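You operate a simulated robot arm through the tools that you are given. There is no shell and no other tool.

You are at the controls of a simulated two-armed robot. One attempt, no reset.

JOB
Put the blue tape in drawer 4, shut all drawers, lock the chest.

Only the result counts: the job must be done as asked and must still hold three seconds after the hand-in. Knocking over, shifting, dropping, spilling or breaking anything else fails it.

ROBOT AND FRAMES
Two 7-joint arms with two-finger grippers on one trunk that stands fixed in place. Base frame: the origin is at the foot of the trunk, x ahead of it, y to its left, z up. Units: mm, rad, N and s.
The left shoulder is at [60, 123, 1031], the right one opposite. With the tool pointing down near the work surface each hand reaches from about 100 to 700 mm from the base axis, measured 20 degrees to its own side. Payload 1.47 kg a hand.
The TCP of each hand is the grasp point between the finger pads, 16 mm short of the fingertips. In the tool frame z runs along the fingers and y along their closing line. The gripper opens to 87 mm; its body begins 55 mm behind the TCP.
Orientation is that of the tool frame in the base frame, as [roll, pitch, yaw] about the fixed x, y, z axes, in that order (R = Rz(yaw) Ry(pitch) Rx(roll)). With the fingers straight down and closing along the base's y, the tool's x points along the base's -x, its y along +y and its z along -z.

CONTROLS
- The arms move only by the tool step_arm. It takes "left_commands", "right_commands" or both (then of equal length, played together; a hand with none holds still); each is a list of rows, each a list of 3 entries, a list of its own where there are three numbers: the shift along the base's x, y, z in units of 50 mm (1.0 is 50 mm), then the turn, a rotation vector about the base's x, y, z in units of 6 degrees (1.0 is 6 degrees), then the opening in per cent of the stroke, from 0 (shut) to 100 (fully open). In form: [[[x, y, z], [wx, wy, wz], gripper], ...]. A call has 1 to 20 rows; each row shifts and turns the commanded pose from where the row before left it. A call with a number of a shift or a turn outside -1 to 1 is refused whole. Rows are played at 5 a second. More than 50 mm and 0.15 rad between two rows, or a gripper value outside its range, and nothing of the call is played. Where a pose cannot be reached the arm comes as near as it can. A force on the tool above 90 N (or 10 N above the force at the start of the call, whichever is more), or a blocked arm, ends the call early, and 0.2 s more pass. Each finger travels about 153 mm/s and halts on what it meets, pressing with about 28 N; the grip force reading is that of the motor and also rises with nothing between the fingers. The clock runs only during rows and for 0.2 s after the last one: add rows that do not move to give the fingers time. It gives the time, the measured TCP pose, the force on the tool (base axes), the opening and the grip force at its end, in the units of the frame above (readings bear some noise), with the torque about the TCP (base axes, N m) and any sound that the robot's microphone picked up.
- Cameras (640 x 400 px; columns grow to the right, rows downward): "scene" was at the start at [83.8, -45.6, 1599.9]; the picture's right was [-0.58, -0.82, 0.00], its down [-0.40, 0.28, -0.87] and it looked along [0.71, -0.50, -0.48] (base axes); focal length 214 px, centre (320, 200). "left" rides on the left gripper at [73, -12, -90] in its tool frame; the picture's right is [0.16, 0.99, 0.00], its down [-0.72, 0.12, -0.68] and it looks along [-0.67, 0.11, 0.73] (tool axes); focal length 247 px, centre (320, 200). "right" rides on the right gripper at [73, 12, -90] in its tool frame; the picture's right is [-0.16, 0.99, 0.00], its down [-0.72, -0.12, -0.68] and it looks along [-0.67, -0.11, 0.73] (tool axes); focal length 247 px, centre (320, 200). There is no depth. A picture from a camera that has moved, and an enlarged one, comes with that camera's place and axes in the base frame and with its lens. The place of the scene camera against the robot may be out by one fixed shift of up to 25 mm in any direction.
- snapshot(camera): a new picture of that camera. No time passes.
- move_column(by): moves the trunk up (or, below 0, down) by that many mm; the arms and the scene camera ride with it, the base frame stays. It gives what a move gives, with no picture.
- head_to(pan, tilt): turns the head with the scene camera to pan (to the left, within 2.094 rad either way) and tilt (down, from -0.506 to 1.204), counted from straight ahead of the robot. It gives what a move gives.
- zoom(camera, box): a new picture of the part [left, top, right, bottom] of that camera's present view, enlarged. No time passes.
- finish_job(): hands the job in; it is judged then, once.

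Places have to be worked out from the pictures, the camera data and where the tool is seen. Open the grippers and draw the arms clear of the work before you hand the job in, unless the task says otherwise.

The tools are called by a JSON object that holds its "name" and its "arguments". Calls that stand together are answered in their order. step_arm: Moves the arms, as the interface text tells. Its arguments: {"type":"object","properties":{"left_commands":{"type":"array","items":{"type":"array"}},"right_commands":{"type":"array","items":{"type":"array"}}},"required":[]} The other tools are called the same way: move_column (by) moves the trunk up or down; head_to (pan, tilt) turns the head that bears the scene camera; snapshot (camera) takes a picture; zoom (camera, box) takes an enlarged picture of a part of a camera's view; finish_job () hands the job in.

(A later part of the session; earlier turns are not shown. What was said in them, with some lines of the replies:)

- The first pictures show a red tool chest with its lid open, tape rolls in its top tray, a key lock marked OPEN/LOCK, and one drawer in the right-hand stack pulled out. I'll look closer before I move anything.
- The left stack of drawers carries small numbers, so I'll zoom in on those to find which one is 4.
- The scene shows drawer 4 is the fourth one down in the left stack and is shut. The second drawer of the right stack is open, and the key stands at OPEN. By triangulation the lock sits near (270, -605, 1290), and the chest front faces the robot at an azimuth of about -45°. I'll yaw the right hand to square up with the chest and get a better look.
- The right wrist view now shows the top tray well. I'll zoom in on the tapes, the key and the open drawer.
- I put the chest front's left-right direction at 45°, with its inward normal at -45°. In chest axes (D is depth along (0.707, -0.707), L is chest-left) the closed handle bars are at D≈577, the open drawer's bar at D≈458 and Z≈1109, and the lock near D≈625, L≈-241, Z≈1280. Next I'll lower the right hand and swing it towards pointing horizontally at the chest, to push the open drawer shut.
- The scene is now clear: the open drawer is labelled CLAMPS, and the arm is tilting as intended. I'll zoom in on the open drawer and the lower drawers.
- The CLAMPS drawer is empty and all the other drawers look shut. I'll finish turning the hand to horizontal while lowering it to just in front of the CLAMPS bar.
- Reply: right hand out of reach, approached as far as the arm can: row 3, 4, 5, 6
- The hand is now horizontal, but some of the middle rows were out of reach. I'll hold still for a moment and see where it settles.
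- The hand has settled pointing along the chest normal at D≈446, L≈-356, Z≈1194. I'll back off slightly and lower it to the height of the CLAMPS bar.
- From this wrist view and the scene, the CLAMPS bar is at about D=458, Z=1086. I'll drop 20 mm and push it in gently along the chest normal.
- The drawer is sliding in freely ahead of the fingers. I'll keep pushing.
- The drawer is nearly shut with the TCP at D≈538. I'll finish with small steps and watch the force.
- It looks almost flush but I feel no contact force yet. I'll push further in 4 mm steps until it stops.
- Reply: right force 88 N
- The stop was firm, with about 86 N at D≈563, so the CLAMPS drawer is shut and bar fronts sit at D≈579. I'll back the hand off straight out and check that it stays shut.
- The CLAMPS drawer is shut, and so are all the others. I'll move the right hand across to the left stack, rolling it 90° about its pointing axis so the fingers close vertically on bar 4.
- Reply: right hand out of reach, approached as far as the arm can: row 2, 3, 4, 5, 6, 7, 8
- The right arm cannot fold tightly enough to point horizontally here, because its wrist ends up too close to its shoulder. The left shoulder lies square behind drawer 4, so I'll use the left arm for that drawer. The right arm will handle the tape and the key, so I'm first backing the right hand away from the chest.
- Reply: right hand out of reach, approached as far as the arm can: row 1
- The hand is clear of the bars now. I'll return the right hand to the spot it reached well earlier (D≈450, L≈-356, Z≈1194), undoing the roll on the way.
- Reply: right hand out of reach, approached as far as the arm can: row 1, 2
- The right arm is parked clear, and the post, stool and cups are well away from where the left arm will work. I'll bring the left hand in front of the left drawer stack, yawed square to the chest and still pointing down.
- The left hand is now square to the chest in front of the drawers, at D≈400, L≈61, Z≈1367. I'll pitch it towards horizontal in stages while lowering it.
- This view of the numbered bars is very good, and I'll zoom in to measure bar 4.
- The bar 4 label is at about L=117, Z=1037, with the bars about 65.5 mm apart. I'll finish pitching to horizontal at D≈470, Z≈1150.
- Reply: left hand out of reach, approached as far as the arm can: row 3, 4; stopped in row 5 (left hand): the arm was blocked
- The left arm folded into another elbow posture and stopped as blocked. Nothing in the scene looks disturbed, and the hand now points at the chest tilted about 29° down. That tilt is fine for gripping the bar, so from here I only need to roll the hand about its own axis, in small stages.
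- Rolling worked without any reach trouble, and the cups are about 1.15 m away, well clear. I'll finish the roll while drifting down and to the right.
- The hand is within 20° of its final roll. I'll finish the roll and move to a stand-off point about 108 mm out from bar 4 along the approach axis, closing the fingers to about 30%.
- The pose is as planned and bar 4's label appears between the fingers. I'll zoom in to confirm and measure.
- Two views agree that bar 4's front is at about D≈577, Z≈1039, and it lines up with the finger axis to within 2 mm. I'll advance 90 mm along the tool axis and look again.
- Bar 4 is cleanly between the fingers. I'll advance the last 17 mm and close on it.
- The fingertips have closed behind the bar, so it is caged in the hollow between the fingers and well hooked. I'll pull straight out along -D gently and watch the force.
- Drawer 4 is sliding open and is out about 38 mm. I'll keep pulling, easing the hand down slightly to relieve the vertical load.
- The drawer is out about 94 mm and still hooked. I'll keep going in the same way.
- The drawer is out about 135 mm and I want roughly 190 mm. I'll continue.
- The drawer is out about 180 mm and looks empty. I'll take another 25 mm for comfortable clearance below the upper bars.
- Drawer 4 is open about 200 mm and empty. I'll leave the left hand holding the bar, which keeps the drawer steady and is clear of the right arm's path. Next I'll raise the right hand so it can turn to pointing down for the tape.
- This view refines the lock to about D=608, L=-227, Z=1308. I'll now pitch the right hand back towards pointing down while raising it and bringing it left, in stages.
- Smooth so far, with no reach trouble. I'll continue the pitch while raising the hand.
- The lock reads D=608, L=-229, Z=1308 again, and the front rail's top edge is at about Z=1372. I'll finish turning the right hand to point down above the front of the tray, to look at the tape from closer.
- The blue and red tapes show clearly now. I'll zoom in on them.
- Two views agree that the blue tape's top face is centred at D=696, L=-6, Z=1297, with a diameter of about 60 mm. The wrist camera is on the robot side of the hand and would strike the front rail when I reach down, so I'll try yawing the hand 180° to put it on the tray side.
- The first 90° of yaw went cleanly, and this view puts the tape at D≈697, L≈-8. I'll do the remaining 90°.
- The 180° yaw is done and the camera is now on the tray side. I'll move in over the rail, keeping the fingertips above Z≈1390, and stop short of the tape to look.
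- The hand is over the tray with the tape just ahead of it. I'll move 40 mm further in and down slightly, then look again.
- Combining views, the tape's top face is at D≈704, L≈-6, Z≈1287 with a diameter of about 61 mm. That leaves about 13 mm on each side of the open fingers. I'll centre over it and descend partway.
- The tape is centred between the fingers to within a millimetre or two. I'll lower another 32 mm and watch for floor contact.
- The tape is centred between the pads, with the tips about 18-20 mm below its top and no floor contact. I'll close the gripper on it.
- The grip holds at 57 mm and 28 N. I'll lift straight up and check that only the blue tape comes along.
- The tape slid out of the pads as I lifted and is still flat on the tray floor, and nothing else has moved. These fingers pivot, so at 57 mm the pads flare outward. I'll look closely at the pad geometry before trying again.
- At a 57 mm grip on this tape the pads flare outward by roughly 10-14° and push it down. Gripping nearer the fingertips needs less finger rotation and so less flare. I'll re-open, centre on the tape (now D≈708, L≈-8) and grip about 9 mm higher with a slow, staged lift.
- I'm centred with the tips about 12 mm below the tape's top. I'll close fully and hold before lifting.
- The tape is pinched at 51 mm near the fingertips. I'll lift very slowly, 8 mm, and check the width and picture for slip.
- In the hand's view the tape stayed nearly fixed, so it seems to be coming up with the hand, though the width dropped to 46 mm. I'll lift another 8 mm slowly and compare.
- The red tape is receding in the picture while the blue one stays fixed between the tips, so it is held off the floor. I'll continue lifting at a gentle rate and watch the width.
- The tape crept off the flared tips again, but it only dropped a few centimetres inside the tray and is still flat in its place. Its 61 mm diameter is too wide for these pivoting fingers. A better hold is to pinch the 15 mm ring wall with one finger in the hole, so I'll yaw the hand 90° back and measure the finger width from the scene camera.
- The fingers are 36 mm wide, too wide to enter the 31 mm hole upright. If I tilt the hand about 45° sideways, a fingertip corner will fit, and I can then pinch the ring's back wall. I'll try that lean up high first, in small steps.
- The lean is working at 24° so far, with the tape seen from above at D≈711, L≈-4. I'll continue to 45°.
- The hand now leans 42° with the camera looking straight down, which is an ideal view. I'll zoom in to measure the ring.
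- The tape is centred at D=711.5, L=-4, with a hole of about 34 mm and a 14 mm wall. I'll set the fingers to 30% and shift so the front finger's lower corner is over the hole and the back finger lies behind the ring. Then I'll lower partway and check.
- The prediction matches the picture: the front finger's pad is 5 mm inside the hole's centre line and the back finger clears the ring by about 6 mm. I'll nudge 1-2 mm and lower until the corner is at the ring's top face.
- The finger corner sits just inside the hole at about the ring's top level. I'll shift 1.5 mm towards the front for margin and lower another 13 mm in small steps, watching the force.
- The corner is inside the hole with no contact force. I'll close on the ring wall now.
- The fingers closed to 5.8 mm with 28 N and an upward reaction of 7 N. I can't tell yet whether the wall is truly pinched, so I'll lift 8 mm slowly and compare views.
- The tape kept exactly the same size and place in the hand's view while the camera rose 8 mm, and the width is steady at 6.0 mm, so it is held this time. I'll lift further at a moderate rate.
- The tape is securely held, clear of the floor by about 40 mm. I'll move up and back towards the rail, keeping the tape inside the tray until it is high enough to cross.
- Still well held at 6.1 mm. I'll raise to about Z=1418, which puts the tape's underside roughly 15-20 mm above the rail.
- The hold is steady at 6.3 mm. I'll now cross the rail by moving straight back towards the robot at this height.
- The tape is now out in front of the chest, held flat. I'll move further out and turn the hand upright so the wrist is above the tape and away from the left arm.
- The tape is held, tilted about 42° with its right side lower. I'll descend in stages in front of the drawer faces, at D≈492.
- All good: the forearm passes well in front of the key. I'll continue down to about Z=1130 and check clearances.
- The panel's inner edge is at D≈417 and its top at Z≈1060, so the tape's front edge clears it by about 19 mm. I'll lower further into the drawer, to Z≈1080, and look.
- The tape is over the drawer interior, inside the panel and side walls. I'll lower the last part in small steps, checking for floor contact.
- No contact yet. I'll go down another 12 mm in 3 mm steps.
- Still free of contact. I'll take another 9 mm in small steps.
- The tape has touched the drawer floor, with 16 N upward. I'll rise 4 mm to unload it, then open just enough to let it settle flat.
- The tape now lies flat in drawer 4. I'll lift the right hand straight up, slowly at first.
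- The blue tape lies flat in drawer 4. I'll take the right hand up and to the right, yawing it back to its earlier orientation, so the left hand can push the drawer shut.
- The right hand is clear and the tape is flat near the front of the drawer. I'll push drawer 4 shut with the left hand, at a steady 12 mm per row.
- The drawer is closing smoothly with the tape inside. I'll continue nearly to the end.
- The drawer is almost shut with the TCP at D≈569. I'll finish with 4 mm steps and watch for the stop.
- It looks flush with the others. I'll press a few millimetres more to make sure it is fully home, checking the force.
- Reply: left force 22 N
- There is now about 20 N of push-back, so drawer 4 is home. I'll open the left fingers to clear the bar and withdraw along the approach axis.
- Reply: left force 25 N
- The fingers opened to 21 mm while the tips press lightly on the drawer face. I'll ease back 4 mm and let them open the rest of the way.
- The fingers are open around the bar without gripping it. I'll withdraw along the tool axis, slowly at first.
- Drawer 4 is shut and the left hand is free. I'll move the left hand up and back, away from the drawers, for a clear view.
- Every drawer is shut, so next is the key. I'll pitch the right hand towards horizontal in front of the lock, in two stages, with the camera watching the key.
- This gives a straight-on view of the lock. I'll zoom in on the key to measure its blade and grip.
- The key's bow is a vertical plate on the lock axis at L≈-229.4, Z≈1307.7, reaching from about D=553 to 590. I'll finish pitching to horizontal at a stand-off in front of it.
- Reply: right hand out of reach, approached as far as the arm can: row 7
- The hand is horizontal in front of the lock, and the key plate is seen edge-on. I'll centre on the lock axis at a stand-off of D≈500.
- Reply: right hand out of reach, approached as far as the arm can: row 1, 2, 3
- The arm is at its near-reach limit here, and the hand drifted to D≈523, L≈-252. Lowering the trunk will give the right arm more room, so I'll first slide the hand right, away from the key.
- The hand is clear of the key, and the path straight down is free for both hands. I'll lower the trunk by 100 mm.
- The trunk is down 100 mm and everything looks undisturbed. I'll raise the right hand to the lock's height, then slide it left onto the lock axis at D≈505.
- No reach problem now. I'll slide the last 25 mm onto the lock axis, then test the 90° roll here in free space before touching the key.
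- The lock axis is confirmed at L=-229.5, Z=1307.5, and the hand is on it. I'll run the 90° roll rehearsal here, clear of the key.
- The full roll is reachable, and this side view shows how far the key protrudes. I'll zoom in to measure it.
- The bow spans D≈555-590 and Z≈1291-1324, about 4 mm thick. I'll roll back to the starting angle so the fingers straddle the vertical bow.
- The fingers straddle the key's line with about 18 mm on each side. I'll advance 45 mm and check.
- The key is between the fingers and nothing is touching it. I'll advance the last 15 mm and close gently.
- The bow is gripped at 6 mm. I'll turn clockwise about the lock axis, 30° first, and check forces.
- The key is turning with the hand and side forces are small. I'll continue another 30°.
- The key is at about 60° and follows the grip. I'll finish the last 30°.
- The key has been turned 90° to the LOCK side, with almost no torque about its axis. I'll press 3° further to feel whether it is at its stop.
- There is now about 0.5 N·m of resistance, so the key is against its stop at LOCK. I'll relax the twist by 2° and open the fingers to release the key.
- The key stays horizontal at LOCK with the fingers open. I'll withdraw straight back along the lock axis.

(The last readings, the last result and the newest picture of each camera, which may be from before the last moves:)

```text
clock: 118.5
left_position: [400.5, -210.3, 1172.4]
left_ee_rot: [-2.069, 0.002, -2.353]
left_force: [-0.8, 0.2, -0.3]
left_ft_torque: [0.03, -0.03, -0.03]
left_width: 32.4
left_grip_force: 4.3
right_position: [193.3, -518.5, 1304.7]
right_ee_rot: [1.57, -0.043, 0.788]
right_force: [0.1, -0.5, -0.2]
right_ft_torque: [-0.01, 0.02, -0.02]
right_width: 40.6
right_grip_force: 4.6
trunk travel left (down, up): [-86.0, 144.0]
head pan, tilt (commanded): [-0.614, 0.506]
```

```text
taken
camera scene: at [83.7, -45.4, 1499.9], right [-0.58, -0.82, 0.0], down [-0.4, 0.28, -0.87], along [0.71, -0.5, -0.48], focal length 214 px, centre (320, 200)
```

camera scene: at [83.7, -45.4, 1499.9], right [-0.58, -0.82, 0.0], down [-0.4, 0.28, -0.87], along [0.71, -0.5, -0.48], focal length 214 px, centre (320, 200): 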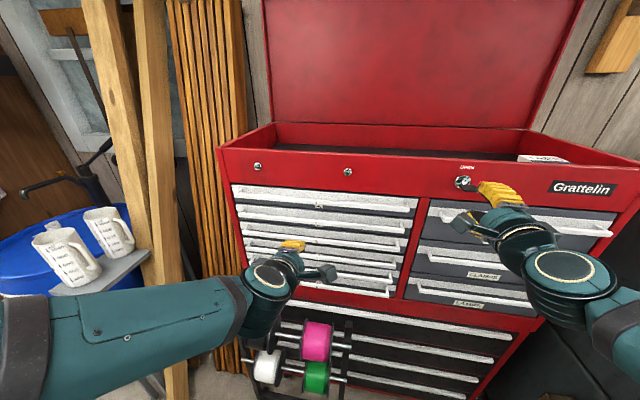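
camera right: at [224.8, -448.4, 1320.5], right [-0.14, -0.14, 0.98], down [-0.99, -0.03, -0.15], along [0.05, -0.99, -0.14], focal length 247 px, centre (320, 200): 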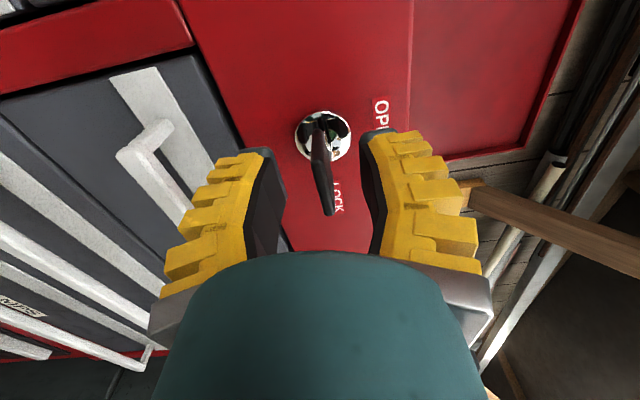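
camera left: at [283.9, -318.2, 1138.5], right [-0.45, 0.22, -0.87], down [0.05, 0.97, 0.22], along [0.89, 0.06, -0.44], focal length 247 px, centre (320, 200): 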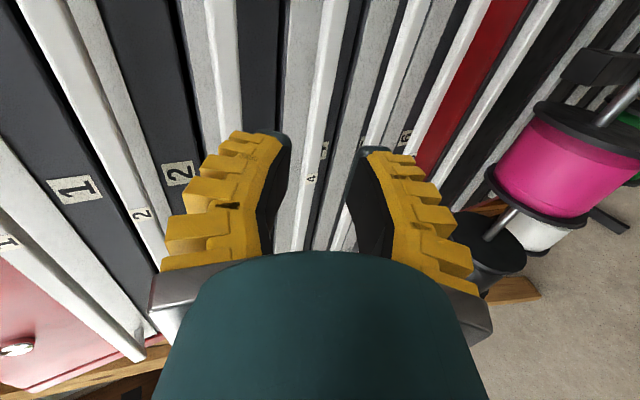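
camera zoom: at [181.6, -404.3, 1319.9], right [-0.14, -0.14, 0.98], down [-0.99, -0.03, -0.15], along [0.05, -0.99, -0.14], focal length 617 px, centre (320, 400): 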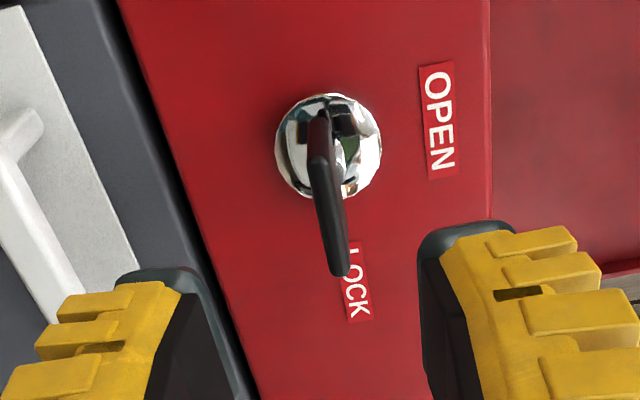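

The key rests horizontal at LOCK. I'll move the right hand off to the right and back, clear of the chest.

{"name": "step_arm", "arguments": {"right_commands": [[[-0.4, -0.1, 0], [0, 0, 0], 40], [[-0.5, -0.3, 0], [0, 0, 0], 40], [[-0.5, -0.3, 0], [0, 0, 0], 60], [[-0.5, -0.3, 0], [0, 0, 0], 80]]}}

{"name": "snapshot", "arguments": {"camera": "scene"}}

{"name": "zoom", "arguments": {"camera": "scene", "box": [430, 150, 510, 220]}}

```text
clock: 119.5
left_position: [400.8, -210.1, 1171.9]
left_ee_rot: [-2.068, 0.001, -2.354]
left_force: [0.4, -0.7, -0.1]
left_ft_torque: [0.03, -0.01, 0.04]
left_width: 32.0
left_grip_force: 4.6
right_position: [97.5, -567.5, 1305.3]
right_ee_rot: [1.57, -0.042, 0.788]
right_force: [-0.2, 0.4, -0.3]
right_ft_torque: [0.03, -0.01, 0.03]
right_width: 73.1
right_grip_force: 2.2
trunk travel left (down, up): [-86.0, 144.0]
head pan, tilt (commanded): [-0.614, 0.506]
```

```text
taken
camera scene: at [83.5, -45.9, 1499.9], right [-0.58, -0.82, 0.0], down [-0.4, 0.28, -0.87], along [0.71, -0.5, -0.48], focal length 214 px, centre (320, 200)
```

scene: 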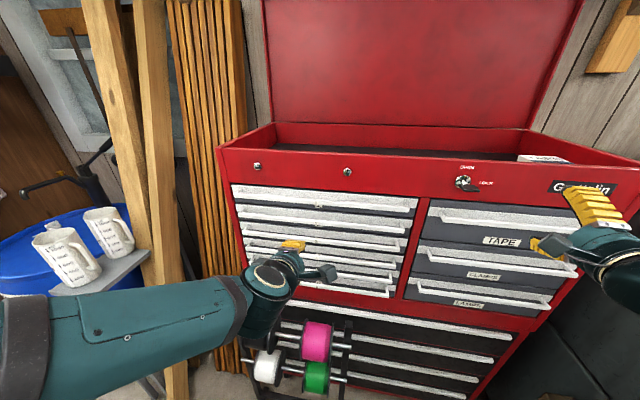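

```text
5.71 times, centred on (470, 185) of scene
camera zoom: at [83.5, -45.9, 1499.9], right [-0.58, -0.82, 0.0], down [-0.4, 0.28, -0.87], along [0.71, -0.5, -0.48], focal length 1226 px, centre (-537, 286)
```

zoom: 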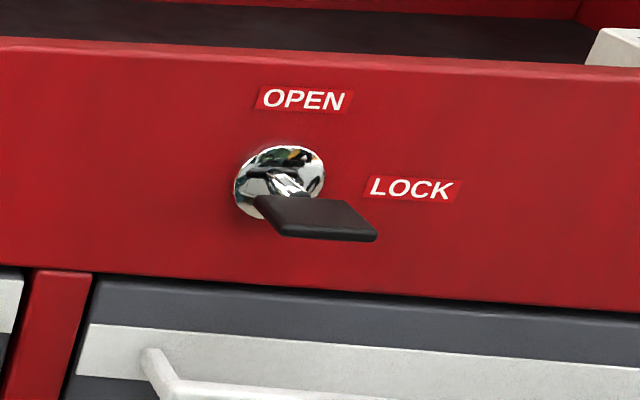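

The key is fully horizontal, pointing at LOCK. I'll raise the trunk back and then draw the left arm clear.

{"name": "move_column", "arguments": {"by": 100}}

{"name": "step_arm", "arguments": {"left_commands": [[[0, 0.4, 0.5], [0, 0, 0], 50], [[0, 0.4, 0.5], [0, 0, 0], 70], [[0, 0.4, 0.5], [0, 0, 0], 100], [[0, 0.4, 0.5], [0, 0, 0], 100]]}}

{"name": "snapshot", "arguments": {"camera": "scene"}}

{"name": "snapshot", "arguments": {"camera": "left"}}

```text
clock: 120.9
left_position: [400.8, -209.6, 1271.4]
left_ee_rot: [-2.07, 0.003, -2.355]
left_force: [0.7, -0.7, -0.5]
left_ft_torque: [0.03, 0.02, -0.02]
left_width: 32.4
left_grip_force: 4.3
right_position: [97.8, -567.8, 1403.5]
right_ee_rot: [1.572, -0.042, 0.788]
right_force: [-0.3, 0.6, 0.9]
right_ft_torque: [-0.02, 0.01, 0.03]
right_width: 73.2
right_grip_force: 2.4
trunk travel left (down, up): [-186.0, 44.0]
head pan, tilt (commanded): [-0.614, 0.506]
```

```text
clock: 121.9
left_position: [402.3, -130.1, 1373.1]
left_ee_rot: [-2.069, 0.001, -2.355]
left_force: [-0.6, 0.1, 1.0]
left_ft_torque: [0.01, 0.0, -0.03]
left_width: 86.9
left_grip_force: 0.1
right_position: [98.4, -567.4, 1406.6]
right_ee_rot: [1.571, -0.043, 0.788]
right_force: [-0.1, -0.5, 0.2]
right_ft_torque: [0.01, -0.01, -0.01]
right_width: 73.1
right_grip_force: 2.3
trunk travel left (down, up): [-186.0, 44.0]
head pan, tilt (commanded): [-0.614, 0.506]
```

```text
taken
camera scene: at [83.5, -45.1, 1599.9], right [-0.58, -0.82, 0.0], down [-0.4, 0.28, -0.87], along [0.71, -0.5, -0.48], focal length 214 px, centre (320, 200)
```

scene: 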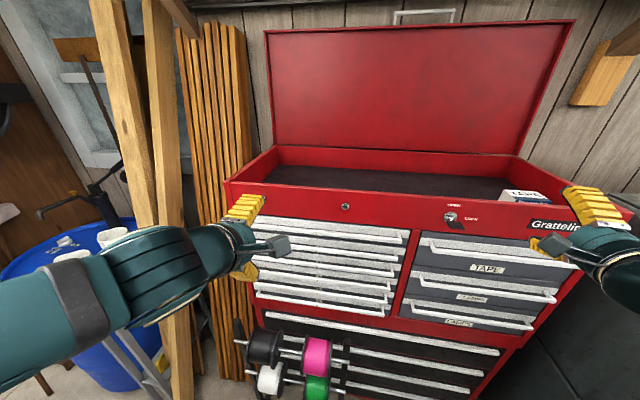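

```text
taken
camera left: at [297.7, -130.4, 1424.5], right [-0.44, 0.22, -0.87], down [0.05, 0.97, 0.22], along [0.89, 0.06, -0.44], focal length 247 px, centre (320, 200)
```

left: 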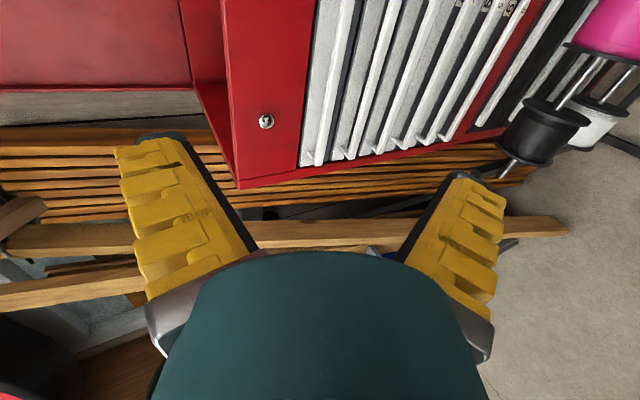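

Both arms are clear of the chest. I'll take close-up looks at all the drawers, the key and the tray for a final check.

{"name": "zoom", "arguments": {"camera": "scene", "box": [225, 200, 425, 325]}}

{"name": "zoom", "arguments": {"camera": "scene", "box": [390, 190, 600, 340]}}

{"name": "zoom", "arguments": {"camera": "left", "box": [290, 0, 550, 190]}}

{"name": "snapshot", "arguments": {"camera": "right"}}

```text
3.20 times, centred on (325, 262) of scene
camera zoom: at [83.5, -45.1, 1599.9], right [-0.58, -0.82, 0.0], down [-0.4, 0.28, -0.87], along [0.71, -0.5, -0.48], focal length 686 px, centre (304, 0)
```

zoom: 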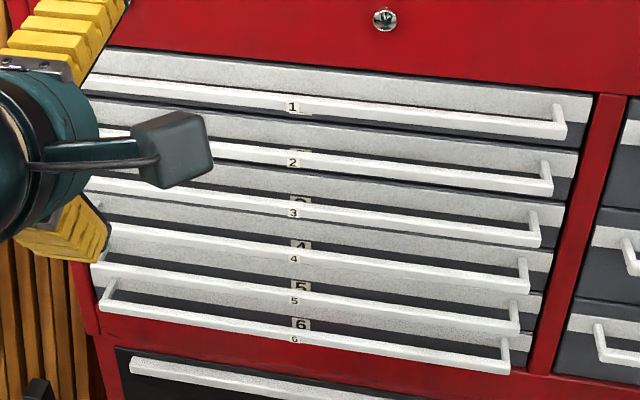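

```text
2.67 times, centred on (495, 265) of scene
camera zoom: at [83.5, -45.1, 1599.9], right [-0.58, -0.82, 0.0], down [-0.4, 0.28, -0.87], along [0.71, -0.5, -0.48], focal length 572 px, centre (-147, 27)
```

zoom: 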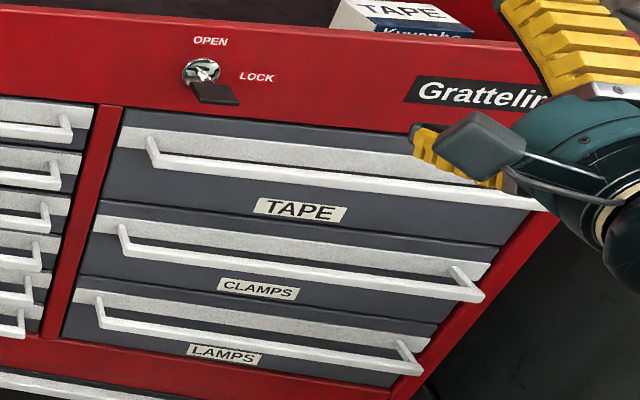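

```text
2.11 times, centred on (420, 95) of left
camera zoom: at [297.7, -130.4, 1424.5], right [-0.44, 0.22, -0.87], down [0.05, 0.97, 0.22], along [0.89, 0.06, -0.44], focal length 520 px, centre (110, 421)
```

zoom: 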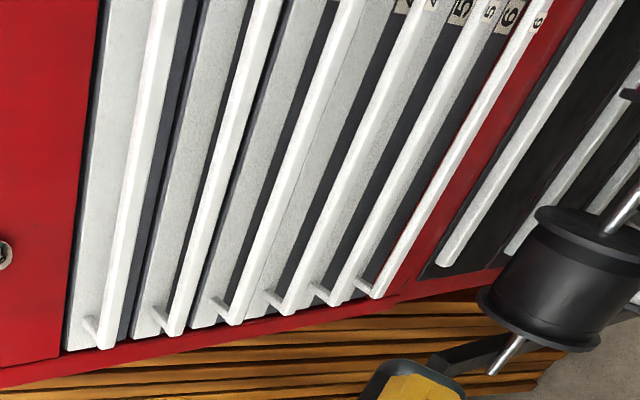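

```text
taken
camera right: at [85.6, -452.9, 1420.0], right [-0.14, -0.14, 0.98], down [-0.99, -0.03, -0.15], along [0.05, -0.99, -0.14], focal length 247 px, centre (320, 200)
```

right: 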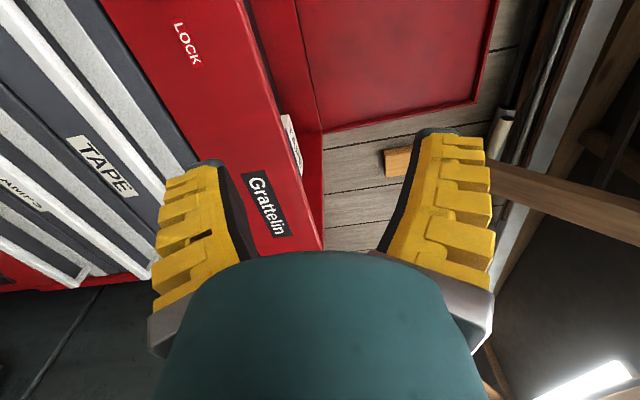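

All the drawers look flush. I'll zoom in on the bar ends to make certain that none of drawers 3 to 6 is slightly ajar.

{"name": "zoom", "arguments": {"camera": "left", "box": [300, 80, 480, 190]}}

{"name": "zoom", "arguments": {"camera": "scene", "box": [360, 220, 420, 325]}}

```text
3.56 times, centred on (390, 135) of left
camera zoom: at [297.7, -130.4, 1424.5], right [-0.44, 0.22, -0.87], down [0.05, 0.97, 0.22], along [0.89, 0.06, -0.44], focal length 878 px, centre (71, 431)
```

zoom: 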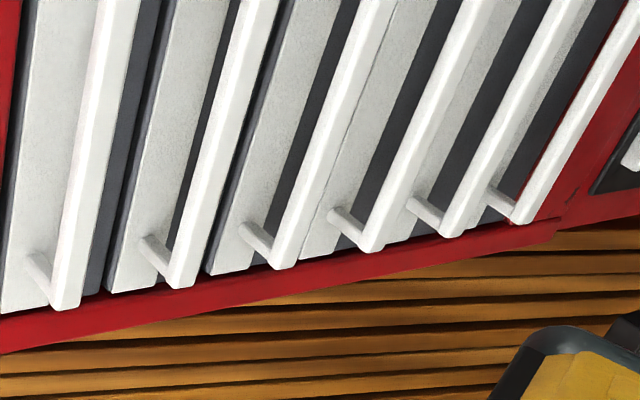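

```text
3.81 times, centred on (390, 272) of scene
camera zoom: at [83.5, -45.1, 1599.9], right [-0.58, -0.82, 0.0], down [-0.4, 0.28, -0.87], along [0.71, -0.5, -0.48], focal length 817 px, centre (53, -76)
```

zoom: 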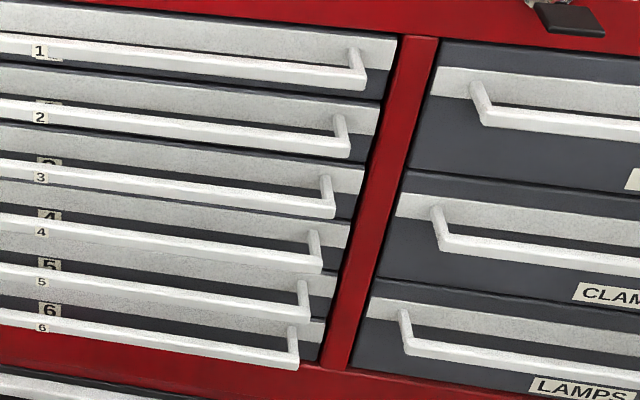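

All the bar ends line up evenly, so every drawer is fully shut, and the key points at LOCK. I'll open the right gripper fully, draw it back a little more, and wait to see that nothing changes.

{"name": "step_arm", "arguments": {"right_commands": [[[-0.3, 0.2, 0.1], [0, 0, 0], 100], [[-0.3, 0.2, 0.1], [0, 0, 0], 100], [[0, 0, 0], [0, 0, 0], 100], [[0, 0, 0], [0, 0, 0], 100], [[0, 0, 0], [0, 0, 0], 100], [[0, 0, 0], [0, 0, 0], 100], [[0, 0, 0], [0, 0, 0], 100], [[0, 0, 0], [0, 0, 0], 100]]}}

{"name": "snapshot", "arguments": {"camera": "scene"}}

{"name": "zoom", "arguments": {"camera": "scene", "box": [430, 190, 510, 250]}}

```text
clock: 123.7
left_position: [401.9, -130.9, 1372.2]
left_ee_rot: [-2.07, 0.003, -2.355]
left_force: [-0.5, 0.7, 0.3]
left_ft_torque: [0.01, 0.01, 0.04]
left_width: 87.0
left_grip_force: 0.1
right_position: [67.3, -547.5, 1416.6]
right_ee_rot: [1.571, -0.042, 0.79]
right_force: [0.6, 0.2, 0.2]
right_ft_torque: [0.01, 0.03, -0.05]
right_width: 86.8
right_grip_force: 0.0
trunk travel left (down, up): [-186.0, 44.0]
head pan, tilt (commanded): [-0.614, 0.506]
```

```text
taken
camera scene: at [83.8, -45.5, 1599.9], right [-0.58, -0.82, 0.0], down [-0.4, 0.28, -0.87], along [0.71, -0.5, -0.48], focal length 214 px, centre (320, 200)
```

scene: 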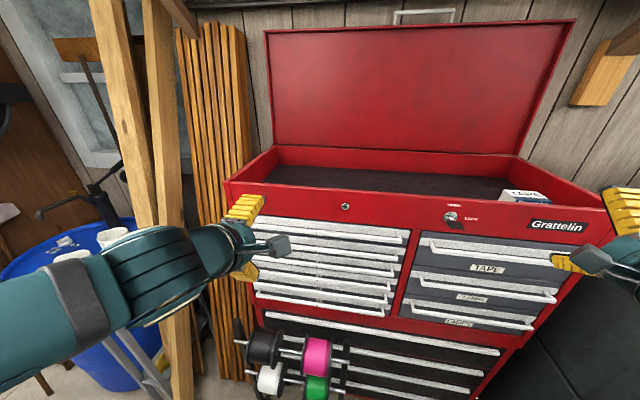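

```text
6.67 times, centred on (470, 220) of scene
camera zoom: at [83.8, -45.5, 1599.9], right [-0.58, -0.82, 0.0], down [-0.4, 0.28, -0.87], along [0.71, -0.5, -0.48], focal length 1430 px, centre (-680, 67)
```

zoom: 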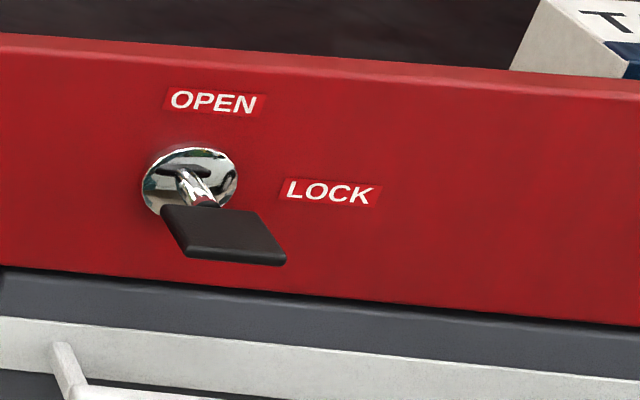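

The blue tape is in drawer 4, every drawer is shut, and the key is at LOCK and steady. Both grippers are open and clear of the chest. I'm handing the job in.

{"name": "finish_job", "arguments": {}}

```text
The job is handed in.
```

I put the blue tape in drawer 4, shut every drawer and turned the key to LOCK. The job is handed in, but I haven't seen the judged result.

- **Tape:** It lay flat in drawer 4 before I closed the drawer. It slipped from the gripper twice on the first tries, each time landing flat inside the tray.
- **Drawers:** I pushed the open CLAMPS drawer and drawer 4 shut until they met a firm stop. In the last pictures all the bar ends lined up evenly.
- **Lock:** I turned the key 90° clockwise until it resisted, and it stayed at LOCK after I let go. I did not test the lock by pulling a drawer.
- **Everything else:** The red tape, the box in the tray, the spools and the cups looked undisturbed. I did not get a final close look at the yellow tape, though I never went near it.
- **Lid:** It is still open, since you did not ask for it to be closed.

Both grippers are open and clear of the chest.
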